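You operate a simulated robot arm through the tools that you are given. There is no shell and no other tool. Be economical: measure what you need, move in short steps, check, and stop when the job is done.

Carry out the task below with a simulated robot arm. There is one attempt and no reset: what you move stays moved.

TASK
Put two of the spacers from the white shelf at station 3 in the green bin.
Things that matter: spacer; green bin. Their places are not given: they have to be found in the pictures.

It is judged by the outcome, as a careful person would: the job done as asked, and still so three seconds after it is handed in. It fails if anything else is knocked over, pushed out of place, dropped, spilled or broken.

THE ROBOT
A 6-joint arm with a two-finger parallel gripper, fixed in place. Base frame: the origin is at the foot of the arm, x ahead of it, y to its left, z up; the work surface is at about z = 0. Lengths are in mm, angles in degrees, forces in N, time in s.
With the tool pointing down near the work surface it reaches from about 140 to 580 mm from the base axis. Its first joint turns from -66.0 to 66.0 degrees. Payload 2.1 kg.
Tool frame: the origin (TCP) lies between the finger pads and is the grasp point; the fingertips stand 30 mm ahead of it; z points along the fingers, y is the line along which they close. The gripper opens to 94 mm. The fingers are 28 mm wide and 10 mm thick; the gripper's body (50 by 96 mm) begins 55 mm behind the TCP.
Orientation is told as [roll, pitch, yaw] about the base's x, y, z axes, in that order, counted from this pose: with the fingers straight down and closing along the base's y, the tool's x points along the base's -x, its y along +y and its z along -z.

THE INTERFACE
- The arm moves only by the tool jog_arm. Its argument "motion" is a list of rows, each a list of 3 entries, a list of its own where there are three numbers: the shift along the tool's x, y, z in mm, then the turn, a rotation vector about the tool's x, y, z in rad, then the finger opening in mm, from 0 to 94. In form: [[[x, y, z], [ax, ay, az], gripper], ...]. A call has 1 to 20 rows; each row is the pose to reach, as a shift and turn from the pose commanded when the call began, along the tool's axes at that moment. A row lasts 0.2 s, in which the tool goes at most 50 mm and 8.6 degrees; a call with a longer step from one row to the next is refused whole, and so is a gripper value outside its range. A pose out of reach is approached as far as the arm can. The call stops where the force on the tool passes 40 N (or 10 N more than at its start, if that is more) or the arm is blocked; 0.2 s more then pass. The fingers move at their own pace (about 72 mm/s each) and stop on an object; they squeeze with about 33 N. The grip force told is the motor's: it shows also when the fingers shut on nothing. Time passes only in rows, and 0.2 s behind the last, so rows that repeat a pose let the fingers close. It gives the time, the measured TCP pose, the force on the tool (base axes), the opening and the grip force at its end, in the units of the frame above (readings bear some noise).
- Cameras (640 x 400 px; columns grow to the right, rows downward): "scene" is fixed at [45.6, -395.8, 468.3]; the picture's right is [0.72, -0.70, 0.00], its down [-0.51, -0.53, -0.67] and it looks along [0.47, 0.48, -0.74] (base axes); focal length 294 px, centre (320, 200). "wrist" rides on the gripper at [-37, 0, -58] in the tool frame; the picture's right is [0.00, -1.00, 0.00], its down [0.97, 0.00, -0.24] and it looks along [0.24, 0.00, 0.97] (tool axes); focal length 218 px, centre (320, 200).
- grab_frame(camera): a new picture of that camera. No time passes.
- measure_at(camera, pixels): there is no depth. For up to 12 entries [column, row, z] of the newest picture of that camera ("zoom" is the newest enlarged one), the place [x, y] in the base frame at which the ray of that pixel passes the height z, good to about 3 mm, but the place of the scene camera against the robot may be out by one fixed shift of up to 25 mm in any direction. No time passes.
- zoom(camera, box): a new picture of the part [left, top, right, bottom] of that camera's present view, enlarged. No time passes.
- close_job(): hands the job in; it is judged then, once.

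Work in short steps. Measure before you move; look again where a grasp or a placing could have gone wrong, and mend it. You have 60 turns and 30 pictures in all, the two below and enlarged ones among them. Open the gripper and draw the arm clear of the work before you hand the job in, unless the task says otherwise; then end with one line.

The tools are called after "Request:" by a JSON object that holds its "api" and its "payload". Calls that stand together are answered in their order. jog_arm: Moves the arm, as the interface text tells. Its arguments: {"type":"object","properties":{"motion":{"type":"array"}},"required":["motion"]} The other tools are called the same way: grab_frame (camera) takes a picture; measure_at (camera, pixels) gives the place at which the rays of pixels pass given heights; zoom (camera, box) takes an enlarged picture of a part of a camera's view; close_job () hands the job in.

At the start:

```text
time_s: 0.0
tcp_pos: [297.2, -112.0, 223.4]
tool_rot: [0.0, 0.0, -0.1]
ft_force: [-0.3, -0.4, 0.5]
width: 93.8
grasp_force: 0.1
```

scene: 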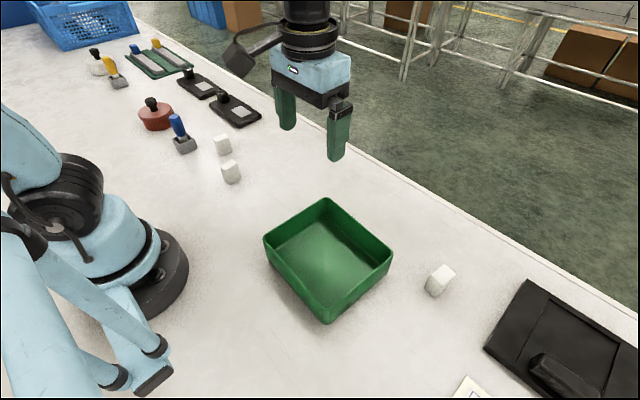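
wrist: 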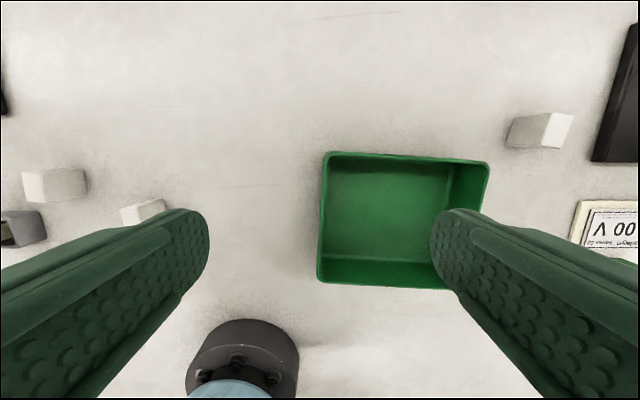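

The pictures show three white blocks (scene 222,145; 230,172; 440,280) that may be the spacers, and a green bin at 328,260. I zoom in to identify them and measure.

Request:
{"api": "zoom", "payload": {"camera": "scene", "box": [60, 20, 280, 200]}}

Request:
{"api": "zoom", "payload": {"camera": "scene", "box": [400, 240, 640, 400]}}

Request:
{"api": "measure_at", "payload": {"camera": "wrist", "pixels": [[25, 200, 0], [85, 195, 0], [125, 225, 0], [508, 146, 0], [558, 148, 0], [573, 115, 30], [540, 112, 30], [322, 152, 50], [489, 162, 50], [471, 288, 50], [317, 280, 50], [22, 172, 30]]}}

Request:
{"api": "measure_at", "payload": {"camera": "scene", "pixels": [[222, 138, 30], [230, 163, 30], [440, 272, 30], [326, 198, 50], [393, 252, 50], [329, 322, 50], [264, 240, 50]]}}

```text
2.22 times, centred on (170, 110) of scene
```

zoom: 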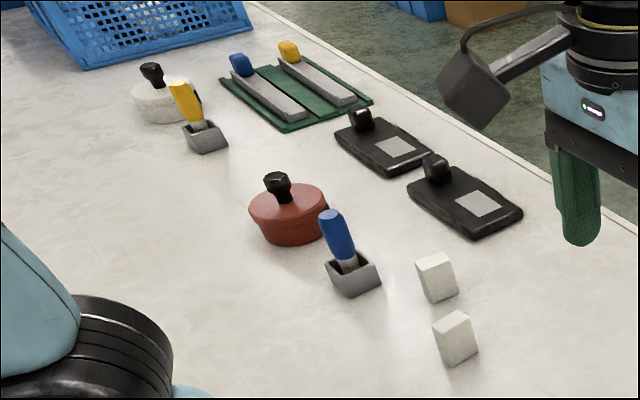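

```text
2.50 times, centred on (520, 320) of scene
```

zoom: 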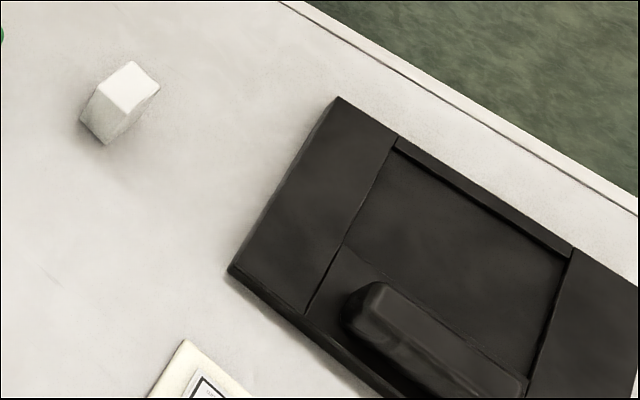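

```text
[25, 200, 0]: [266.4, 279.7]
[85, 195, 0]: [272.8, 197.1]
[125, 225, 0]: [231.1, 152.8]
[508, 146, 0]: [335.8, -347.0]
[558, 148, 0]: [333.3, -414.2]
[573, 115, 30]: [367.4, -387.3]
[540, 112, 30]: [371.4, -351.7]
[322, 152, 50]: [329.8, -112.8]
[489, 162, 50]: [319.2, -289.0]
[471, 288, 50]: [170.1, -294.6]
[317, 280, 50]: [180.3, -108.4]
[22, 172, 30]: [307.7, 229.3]
```

```text
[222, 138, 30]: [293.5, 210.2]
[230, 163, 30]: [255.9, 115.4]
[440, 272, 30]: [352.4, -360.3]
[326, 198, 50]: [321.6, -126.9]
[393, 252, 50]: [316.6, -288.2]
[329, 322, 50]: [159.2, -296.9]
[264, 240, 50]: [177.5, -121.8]
```

I go higher and to the right, to read the card near the lone block and see the far side of the surface.

Request:
{"api": "jog_arm", "payload": {"motion": [[[0, -40, -20], [0, 0, 0], 94], [[0, -80, -40], [0, 0, 0], 94], [[0, -120, -60], [0, 0, 0], 94], [[0, -160, -80], [0, 0, 0], 94], [[0, -190, -80], [0, 0, 0], 94]]}}

Request:
{"api": "grab_frame", "payload": {"camera": "wrist"}}

```text
time_s: 1.2
tcp_pos: [296.6, -303.8, 303.3]
tool_rot: [0.0, 0.0, 0.1]
ft_force: [0.5, 0.6, -0.5]
width: 94.0
grasp_force: 0.1
```

```text
25 pictures are left
```

wrist: 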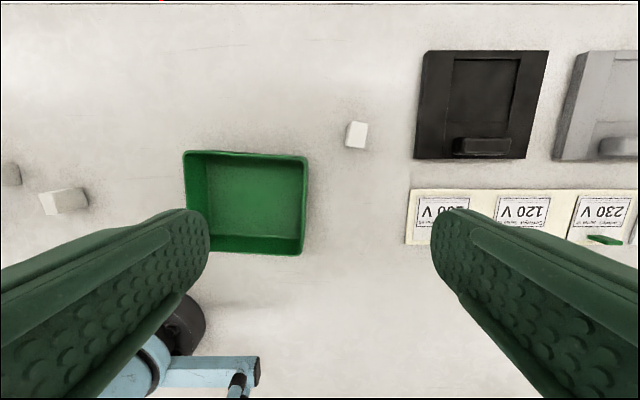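

The cards are voltage labels only; the white surface is the shelf. I zoom on the lone block (357,135).

Request:
{"api": "zoom", "payload": {"camera": "wrist", "box": [317, 110, 397, 160]}}

Request:
{"api": "measure_at", "payload": {"camera": "wrist", "pixels": [[348, 122, 30], [368, 124, 30], [366, 149, 30], [357, 148, 30], [346, 146, 0], [182, 152, 50], [307, 157, 50], [303, 255, 50], [187, 250, 50]]}}

```text
8.00 times, centred on (357, 135) of wrist
```

zoom: 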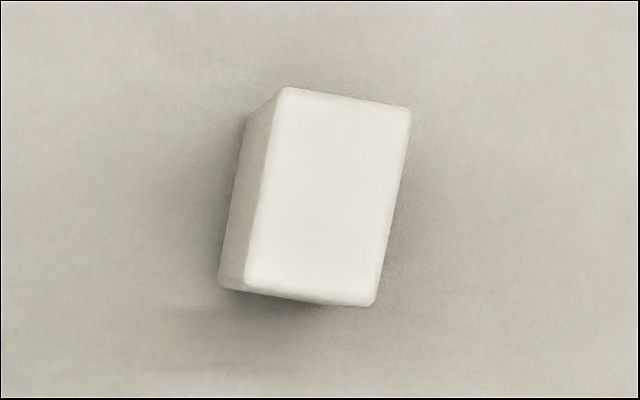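

```text
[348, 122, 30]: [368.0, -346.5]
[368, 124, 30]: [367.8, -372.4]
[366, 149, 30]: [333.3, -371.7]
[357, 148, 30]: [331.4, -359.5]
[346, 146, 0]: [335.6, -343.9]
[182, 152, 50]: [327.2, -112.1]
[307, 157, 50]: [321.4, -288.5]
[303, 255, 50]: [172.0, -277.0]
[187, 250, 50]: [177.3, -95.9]
```

Request:
{"api": "measure_at", "payload": {"camera": "zoom", "pixels": [[219, 285, 0], [245, 285, 20], [245, 285, 30], [245, 285, 40], [245, 285, 50], [283, 88, 40], [411, 105, 40], [374, 306, 40], [328, 196, 40], [328, 196, 30]]}}

```text
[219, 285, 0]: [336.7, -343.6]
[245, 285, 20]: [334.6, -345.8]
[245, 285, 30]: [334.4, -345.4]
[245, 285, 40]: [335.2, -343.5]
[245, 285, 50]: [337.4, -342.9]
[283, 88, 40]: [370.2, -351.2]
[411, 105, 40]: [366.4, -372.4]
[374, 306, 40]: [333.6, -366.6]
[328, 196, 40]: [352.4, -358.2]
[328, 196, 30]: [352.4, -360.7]
```

The block is about 24×38 mm, ~40 tall, centre about (352,-358), long axis yawed about -10°. I go above it, yawing and narrowing the fingers.

Request:
{"api": "jog_arm", "payload": {"motion": [[[-14, -14, 43], [0, 0, 0.04], 80], [[-28, -28, 86], [0, 0, 0.09], 64], [[-42, -42, 129], [0, 0, 0.13], 64], [[-55, -54, 173], [0, 0, 0.17], 64], [[-55, -54, 173], [0, 0, 0.17], 64]]}}

Request:
{"api": "grab_frame", "payload": {"camera": "wrist"}}

```text
time_s: 2.4
tcp_pos: [348.2, -355.9, 129.8]
tool_rot: [0.0, -0.1, -9.7]
ft_force: [-0.1, 0.5, 0.3]
width: 64.0
grasp_force: 0.1
```

```text
23 pictures are left
```

wrist: 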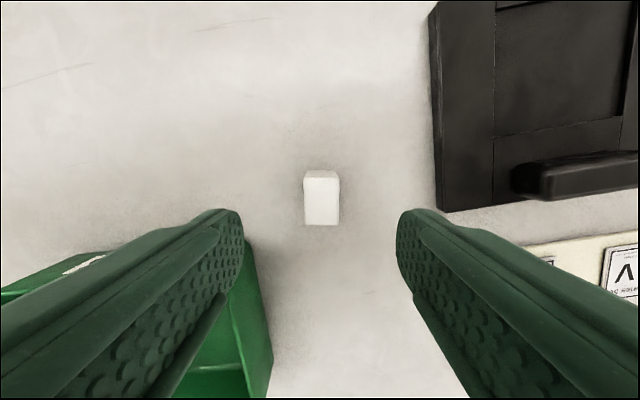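

Request:
{"api": "measure_at", "payload": {"camera": "wrist", "pixels": [[303, 179, 40], [340, 179, 40], [339, 225, 40], [305, 225, 40], [322, 202, 40], [322, 202, 35], [306, 171, 0], [335, 171, 0]]}}

```text
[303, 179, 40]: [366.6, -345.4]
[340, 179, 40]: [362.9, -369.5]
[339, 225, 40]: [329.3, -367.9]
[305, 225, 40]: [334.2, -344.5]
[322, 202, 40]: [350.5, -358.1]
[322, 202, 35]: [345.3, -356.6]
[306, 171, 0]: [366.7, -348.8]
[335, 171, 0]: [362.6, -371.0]
```

Aligned over the block (centre ≈ 349,-357). I descend to TCP z≈37 and close.

Request:
{"api": "jog_arm", "payload": {"motion": [[[0, 0, 35], [0, 0, 0], 64], [[0, 0, 70], [0, 0, 0], 64], [[0, 0, 93], [0, 0, 0], 64], [[0, 0, 93], [0, 0, 0], 64], [[0, 0, 93], [0, 0, 0], 20], [[0, 0, 93], [0, 0, 0], 10], [[0, 0, 93], [0, 0, 0], 10]]}}

```text
time_s: 4.0
tcp_pos: [352.0, -354.9, 38.6]
tool_rot: [0.0, 0.0, -9.6]
ft_force: [0.4, -0.2, -0.1]
width: 27.4
grasp_force: 33.1
```

Gripped at 27 mm. I lift straight up and look.

Request:
{"api": "jog_arm", "payload": {"motion": [[[0, 0, -30], [0, 0, 0], 10], [[0, 0, -70], [0, 0, 0], 10], [[0, 0, -115], [0, 0, 0], 10], [[0, 0, -115], [0, 0, 0], 10]]}}

Request:
{"api": "grab_frame", "payload": {"camera": "scene"}}

```text
time_s: 5.0
tcp_pos: [352.8, -354.1, 155.0]
tool_rot: [0.0, 0.1, -9.7]
ft_force: [-0.7, -0.2, -0.1]
width: 27.5
grasp_force: 32.4
```

```text
22 pictures are left
```

scene: 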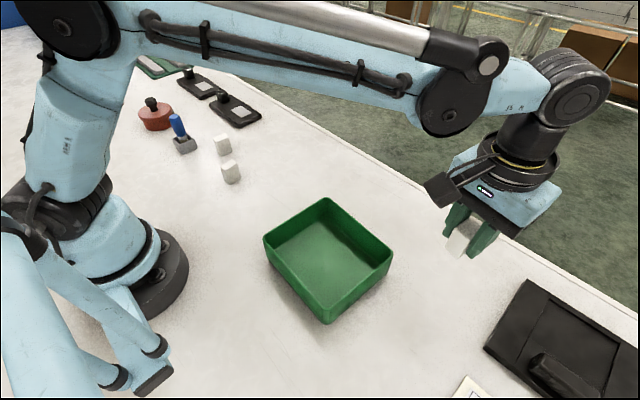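

Held. I carry it over the bin's right half.

Request:
{"api": "jog_arm", "payload": {"motion": [[[30, 27, 0], [0, 0, 0], 10], [[61, 53, 0], [0, 0, 0], 10], [[91, 80, 0], [0, 0, 0], 10], [[122, 104, 0], [0, 0, -0.08], 10], [[122, 104, 0], [0, 0, -0.12], 10], [[122, 104, 0], [0, 0, -0.12], 10]]}}

Request:
{"api": "grab_frame", "payload": {"camera": "wrist"}}

Request:
{"api": "grab_frame", "payload": {"camera": "scene"}}

```text
time_s: 6.4
tcp_pos: [249.7, -232.5, 151.4]
tool_rot: [0.0, 0.0, -2.9]
ft_force: [0.4, 0.8, -0.1]
width: 27.3
grasp_force: 32.9
```

```text
21 pictures are left
```

wrist: 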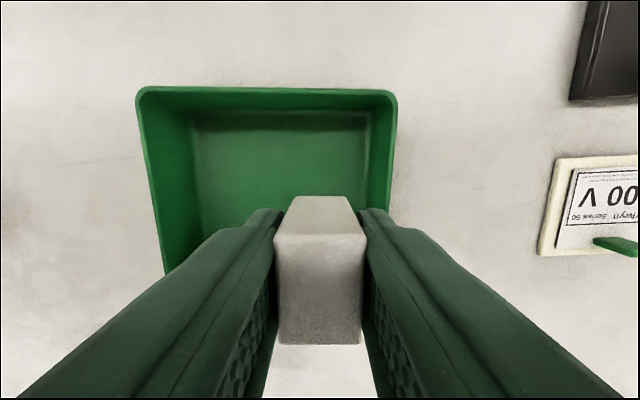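

```text
20 pictures are left
```

scene: 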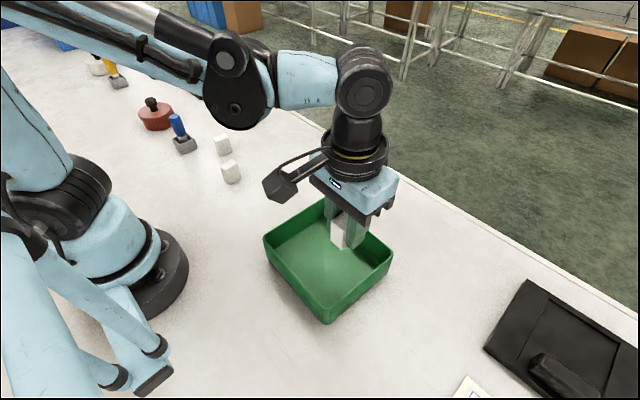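

Request:
{"api": "measure_at", "payload": {"camera": "wrist", "pixels": [[137, 90, 40], [137, 90, 50], [137, 90, 60], [397, 94, 40], [397, 94, 50], [397, 94, 60], [192, 115, 0], [369, 112, 0], [165, 275, 50]]}}

```text
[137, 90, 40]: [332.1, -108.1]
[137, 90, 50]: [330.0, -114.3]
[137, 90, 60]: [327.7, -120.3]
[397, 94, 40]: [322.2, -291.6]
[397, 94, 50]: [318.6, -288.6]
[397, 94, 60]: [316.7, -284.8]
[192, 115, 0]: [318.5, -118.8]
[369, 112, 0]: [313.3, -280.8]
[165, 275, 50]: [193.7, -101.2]
```

Rim is about 50 mm high and the interior spans roughly y -280..-119, x 185..315. I lower to TCP z≈44, release gently, and rise.

Request:
{"api": "jog_arm", "payload": {"motion": [[[0, 0, 35], [0, 0, 0], 10], [[0, 0, 70], [0, 0, 0], 10], [[0, 0, 95], [0, 0, 0], 10], [[0, 0, 107], [0, 0, 0], 10], [[0, 0, 107], [0, 0, 0], 10]]}}

```text
time_s: 7.6
tcp_pos: [249.1, -233.3, 44.7]
tool_rot: [0.0, 0.0, -2.9]
ft_force: [0.4, 0.2, -0.2]
width: 27.0
grasp_force: 32.6
```

Request:
{"api": "jog_arm", "payload": {"motion": [[[0, 0, 2], [0, 0, 0], 40], [[0, 0, 2], [0, 0, 0], 54], [[0, 0, 2], [0, 0, 0], 54], [[0, 0, -33], [0, 0, 0], 54], [[0, 0, -73], [0, 0, 0], 54], [[0, 0, -115], [0, 0, 0], 54], [[0, 0, -145], [0, 0, 0], 54]]}}

Request:
{"api": "grab_frame", "payload": {"camera": "wrist"}}

```text
time_s: 9.2
tcp_pos: [250.1, -233.6, 190.9]
tool_rot: [0.0, -0.1, -2.8]
ft_force: [-0.4, 0.0, -0.1]
width: 54.1
grasp_force: 0.0
```

```text
19 pictures are left
```

wrist: 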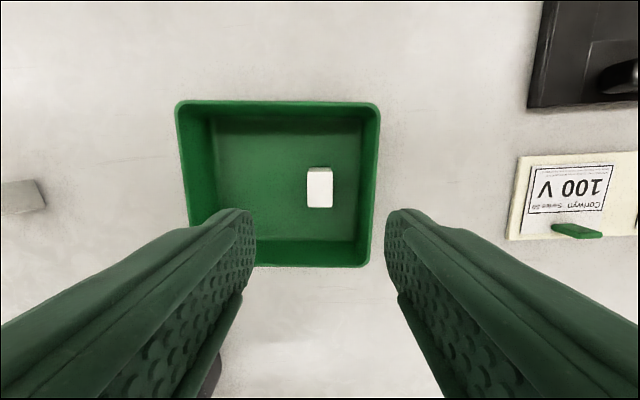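

First spacer stands in the bin. I move over toward the pair on the left.

Request:
{"api": "jog_arm", "payload": {"motion": [[[2, 45, -10], [0, 0, 0], 60], [[4, 90, -20], [0, 0, 0], 70], [[6, 135, -30], [0, 0, 0], 80], [[8, 180, -30], [0, 0, 0], 94], [[11, 225, -30], [0, 0, -0.05], 94], [[13, 270, -30], [0, 0, -0.05], 94], [[15, 310, -30], [0, 0, -0.05], 94], [[15, 310, -30], [0, 0, -0.05], 94]]}}

Request:
{"api": "grab_frame", "payload": {"camera": "wrist"}}

```text
time_s: 11.0
tcp_pos: [250.0, 76.5, 220.8]
tool_rot: [0.0, 0.0, 0.0]
ft_force: [0.4, 0.1, 0.0]
width: 94.1
grasp_force: 0.1
```

```text
18 pictures are left
```

wrist: 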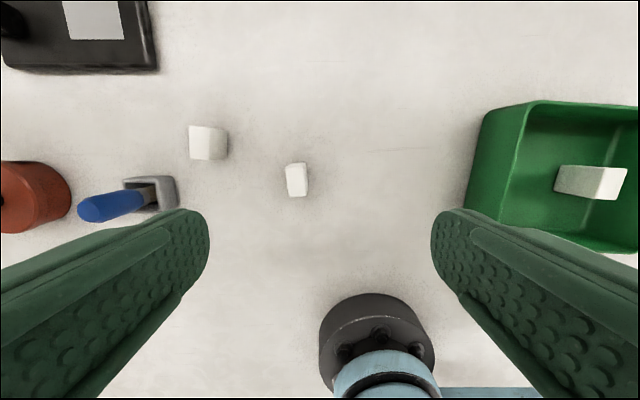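

Request:
{"api": "zoom", "payload": {"camera": "wrist", "box": [257, 155, 337, 205]}}

Request:
{"api": "measure_at", "payload": {"camera": "wrist", "pixels": [[189, 126, 40], [214, 127, 40], [211, 159, 40], [189, 157, 40], [228, 157, 0], [178, 208, 20], [176, 178, 20], [285, 165, 40], [304, 163, 40], [307, 196, 40], [289, 196, 40]]}}

```text
8.00 times, centred on (297, 180) of wrist
```

zoom: 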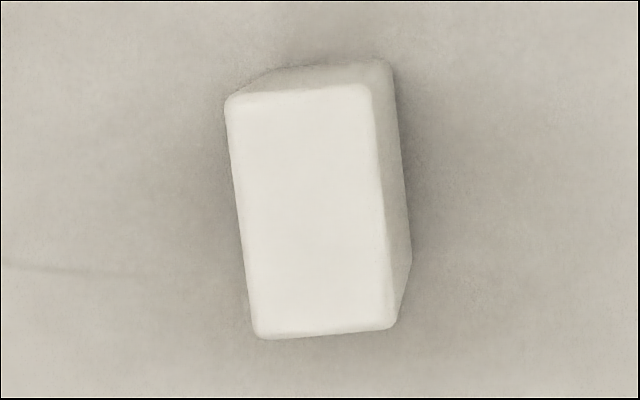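

```text
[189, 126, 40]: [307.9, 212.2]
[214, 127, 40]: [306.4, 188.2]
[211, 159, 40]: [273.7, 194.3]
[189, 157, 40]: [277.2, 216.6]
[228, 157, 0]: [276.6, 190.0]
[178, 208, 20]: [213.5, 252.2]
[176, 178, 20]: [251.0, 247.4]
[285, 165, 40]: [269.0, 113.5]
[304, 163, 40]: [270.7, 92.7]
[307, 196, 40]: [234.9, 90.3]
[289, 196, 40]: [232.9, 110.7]
```

Near block top centre ≈ (252,102), yaw ≈ +6.5°. I move above it and check.

Request:
{"api": "jog_arm", "payload": {"motion": [[[-1, 12, 30], [0, 0, -0.06], 80], [[-2, 25, 60], [0, 0, -0.115], 64], [[-2, 25, 91], [0, 0, -0.115], 64], [[-2, 25, 91], [0, 0, -0.115], 64]]}}

Request:
{"api": "grab_frame", "payload": {"camera": "wrist"}}

```text
time_s: 12.0
tcp_pos: [252.3, 103.6, 130.0]
tool_rot: [0.0, 0.0, 6.5]
ft_force: [0.6, -0.5, -0.3]
width: 64.1
grasp_force: 0.1
```

```text
16 pictures are left
```

wrist: 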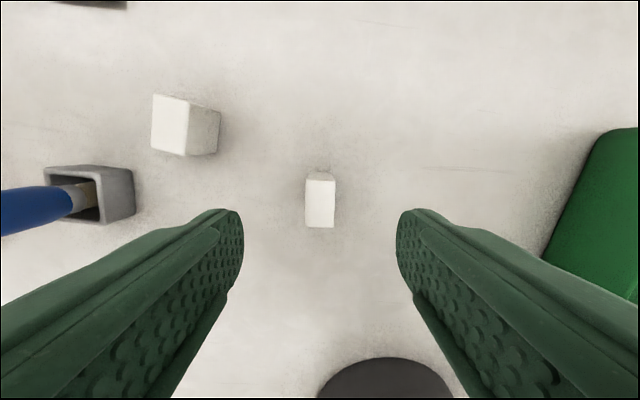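

Aligned (block centre 320,203, like the first). Descend, close, lift.

Request:
{"api": "jog_arm", "payload": {"motion": [[[0, 0, 35], [0, 0, 0], 64], [[0, 0, 70], [0, 0, 0], 64], [[0, 0, 93], [0, 0, 0], 64], [[0, 0, 93], [0, 0, 0], 64], [[0, 0, 93], [0, 0, 0], 20], [[0, 0, 93], [0, 0, 0], 10], [[0, 0, 93], [0, 0, 0], 10]]}}

```text
time_s: 13.6
tcp_pos: [250.9, 103.2, 35.5]
tool_rot: [0.0, -0.1, 6.7]
ft_force: [0.1, 0.4, 0.0]
width: 23.1
grasp_force: 33.6
```

Gripped at 23 mm (the spacers differ a bit in size). I lift and check.

Request:
{"api": "jog_arm", "payload": {"motion": [[[0, 0, -30], [0, 0, 0], 10], [[0, 0, -70], [0, 0, 0], 10], [[0, 0, -115], [0, 0, 0], 10], [[0, 0, -130], [0, 0, 0], 10], [[0, 0, -130], [0, 0, 0], 10]]}}

Request:
{"api": "grab_frame", "payload": {"camera": "wrist"}}

Request:
{"api": "zoom", "payload": {"camera": "scene", "box": [160, 60, 400, 330]}}

```text
time_s: 14.8
tcp_pos: [251.9, 101.8, 164.2]
tool_rot: [0.0, 0.0, 6.6]
ft_force: [0.5, -0.3, -0.7]
width: 23.5
grasp_force: 32.2
```

```text
15 pictures are left
```

wrist: 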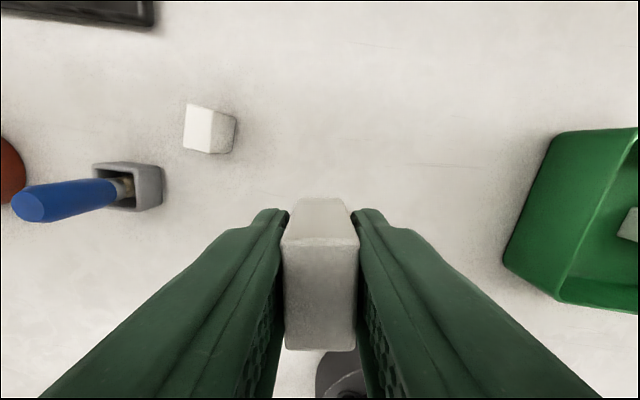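

```text
1.48 times, centred on (280, 195) of scene
```

zoom: 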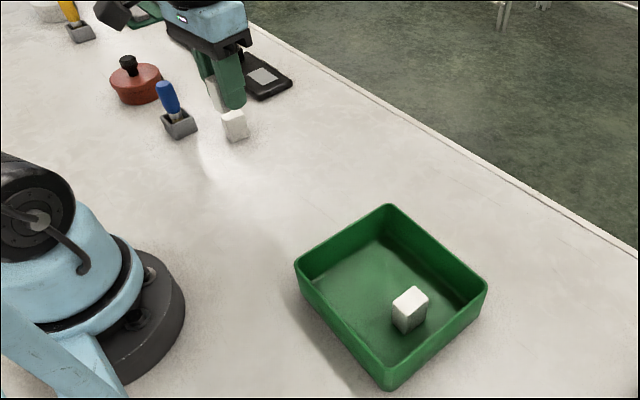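

Held. I carry it to the bin's left half (250,-160).

Request:
{"api": "jog_arm", "payload": {"motion": [[[5, -43, 0], [0, 0, 0], 10], [[10, -87, 0], [0, 0, 0.04], 10], [[16, -130, 0], [0, 0, 0.08], 10], [[21, -173, 0], [0, 0, 0.12], 10], [[26, -217, 0], [0, 0, 0.16], 10], [[32, -258, 0], [0, 0, 0.167], 10], [[32, -258, 0], [0, 0, 0.167], 10], [[32, -258, 0], [0, 0, 0.167], 10]]}}

Request:
{"api": "grab_frame", "payload": {"camera": "wrist"}}

```text
time_s: 16.6
tcp_pos: [249.3, -155.2, 169.2]
tool_rot: [0.0, 0.0, -3.0]
ft_force: [-0.2, -0.7, 0.3]
width: 23.2
grasp_force: 33.2
```

```text
13 pictures are left
```

wrist: 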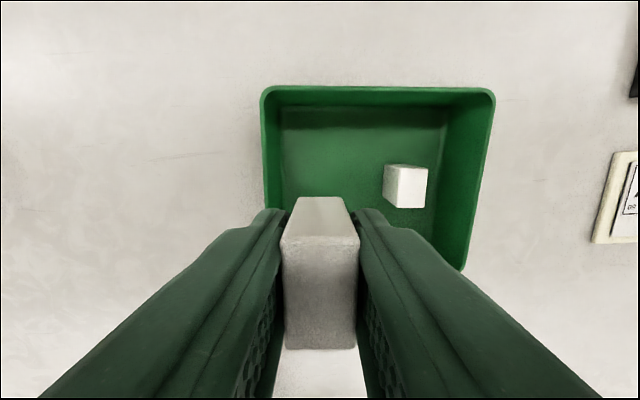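

Shift 6 mm further in for finger clearance and lower.

Request:
{"api": "jog_arm", "payload": {"motion": [[[0, -6, 35], [0, 0, 0], 10], [[0, -6, 70], [0, 0, 0], 10], [[0, -6, 105], [0, 0, 0], 10], [[0, -6, 124], [0, 0, 0], 10], [[0, -6, 124], [0, 0, 0], 10]]}}

```text
time_s: 17.8
tcp_pos: [249.7, -163.1, 43.3]
tool_rot: [-0.1, 0.0, -2.9]
ft_force: [0.8, 0.0, 0.1]
width: 23.1
grasp_force: 33.5
```

Just above the floor; I lower 2 mm, release, and rise.

Request:
{"api": "jog_arm", "payload": {"motion": [[[0, 0, 2], [0, 0, 0], 36], [[0, 0, 2], [0, 0, 0], 46], [[0, 0, 2], [0, 0, 0], 46], [[0, 0, -33], [0, 0, 0], 46], [[0, 0, -73], [0, 0, 0], 46], [[0, 0, -115], [0, 0, 0], 46], [[0, 0, -155], [0, 0, 0], 60], [[0, 0, -180], [0, 0, 0], 94], [[0, 0, -180], [0, 0, 0], 94]]}}

Request:
{"api": "grab_frame", "payload": {"camera": "wrist"}}

Request:
{"api": "grab_frame", "payload": {"camera": "scene"}}

```text
time_s: 19.8
tcp_pos: [249.1, -162.5, 222.1]
tool_rot: [0.0, 0.0, -3.0]
ft_force: [0.4, 0.6, 0.5]
width: 94.0
grasp_force: 0.1
```

```text
12 pictures are left
```

wrist: 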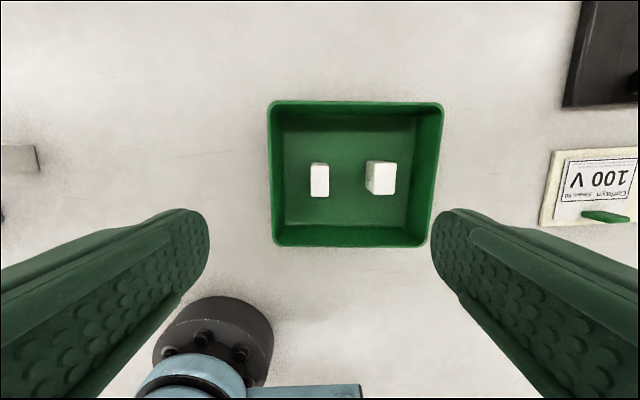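

```text
11 pictures are left
```

scene: 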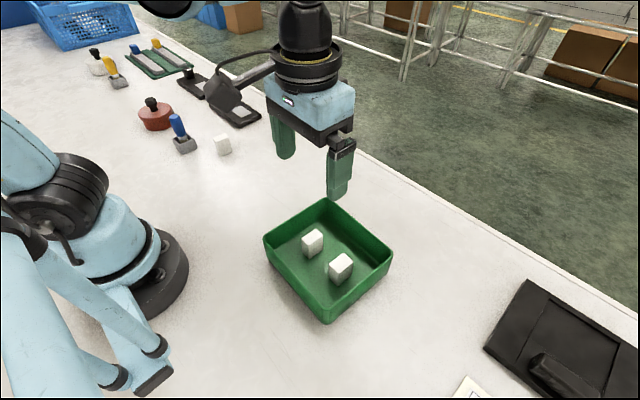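

Both spacers stand in the bin, nothing else is disturbed, and the arm is clear with the gripper open.

Request:
{"api": "close_job", "payload": {}}

```text
The job is handed in.
```

Two of the three white spacers now stand in the green bin. Nothing else was disturbed, and the job is handed in; no "station 3" sign was visible, so I took the white work surface to be the shelf.
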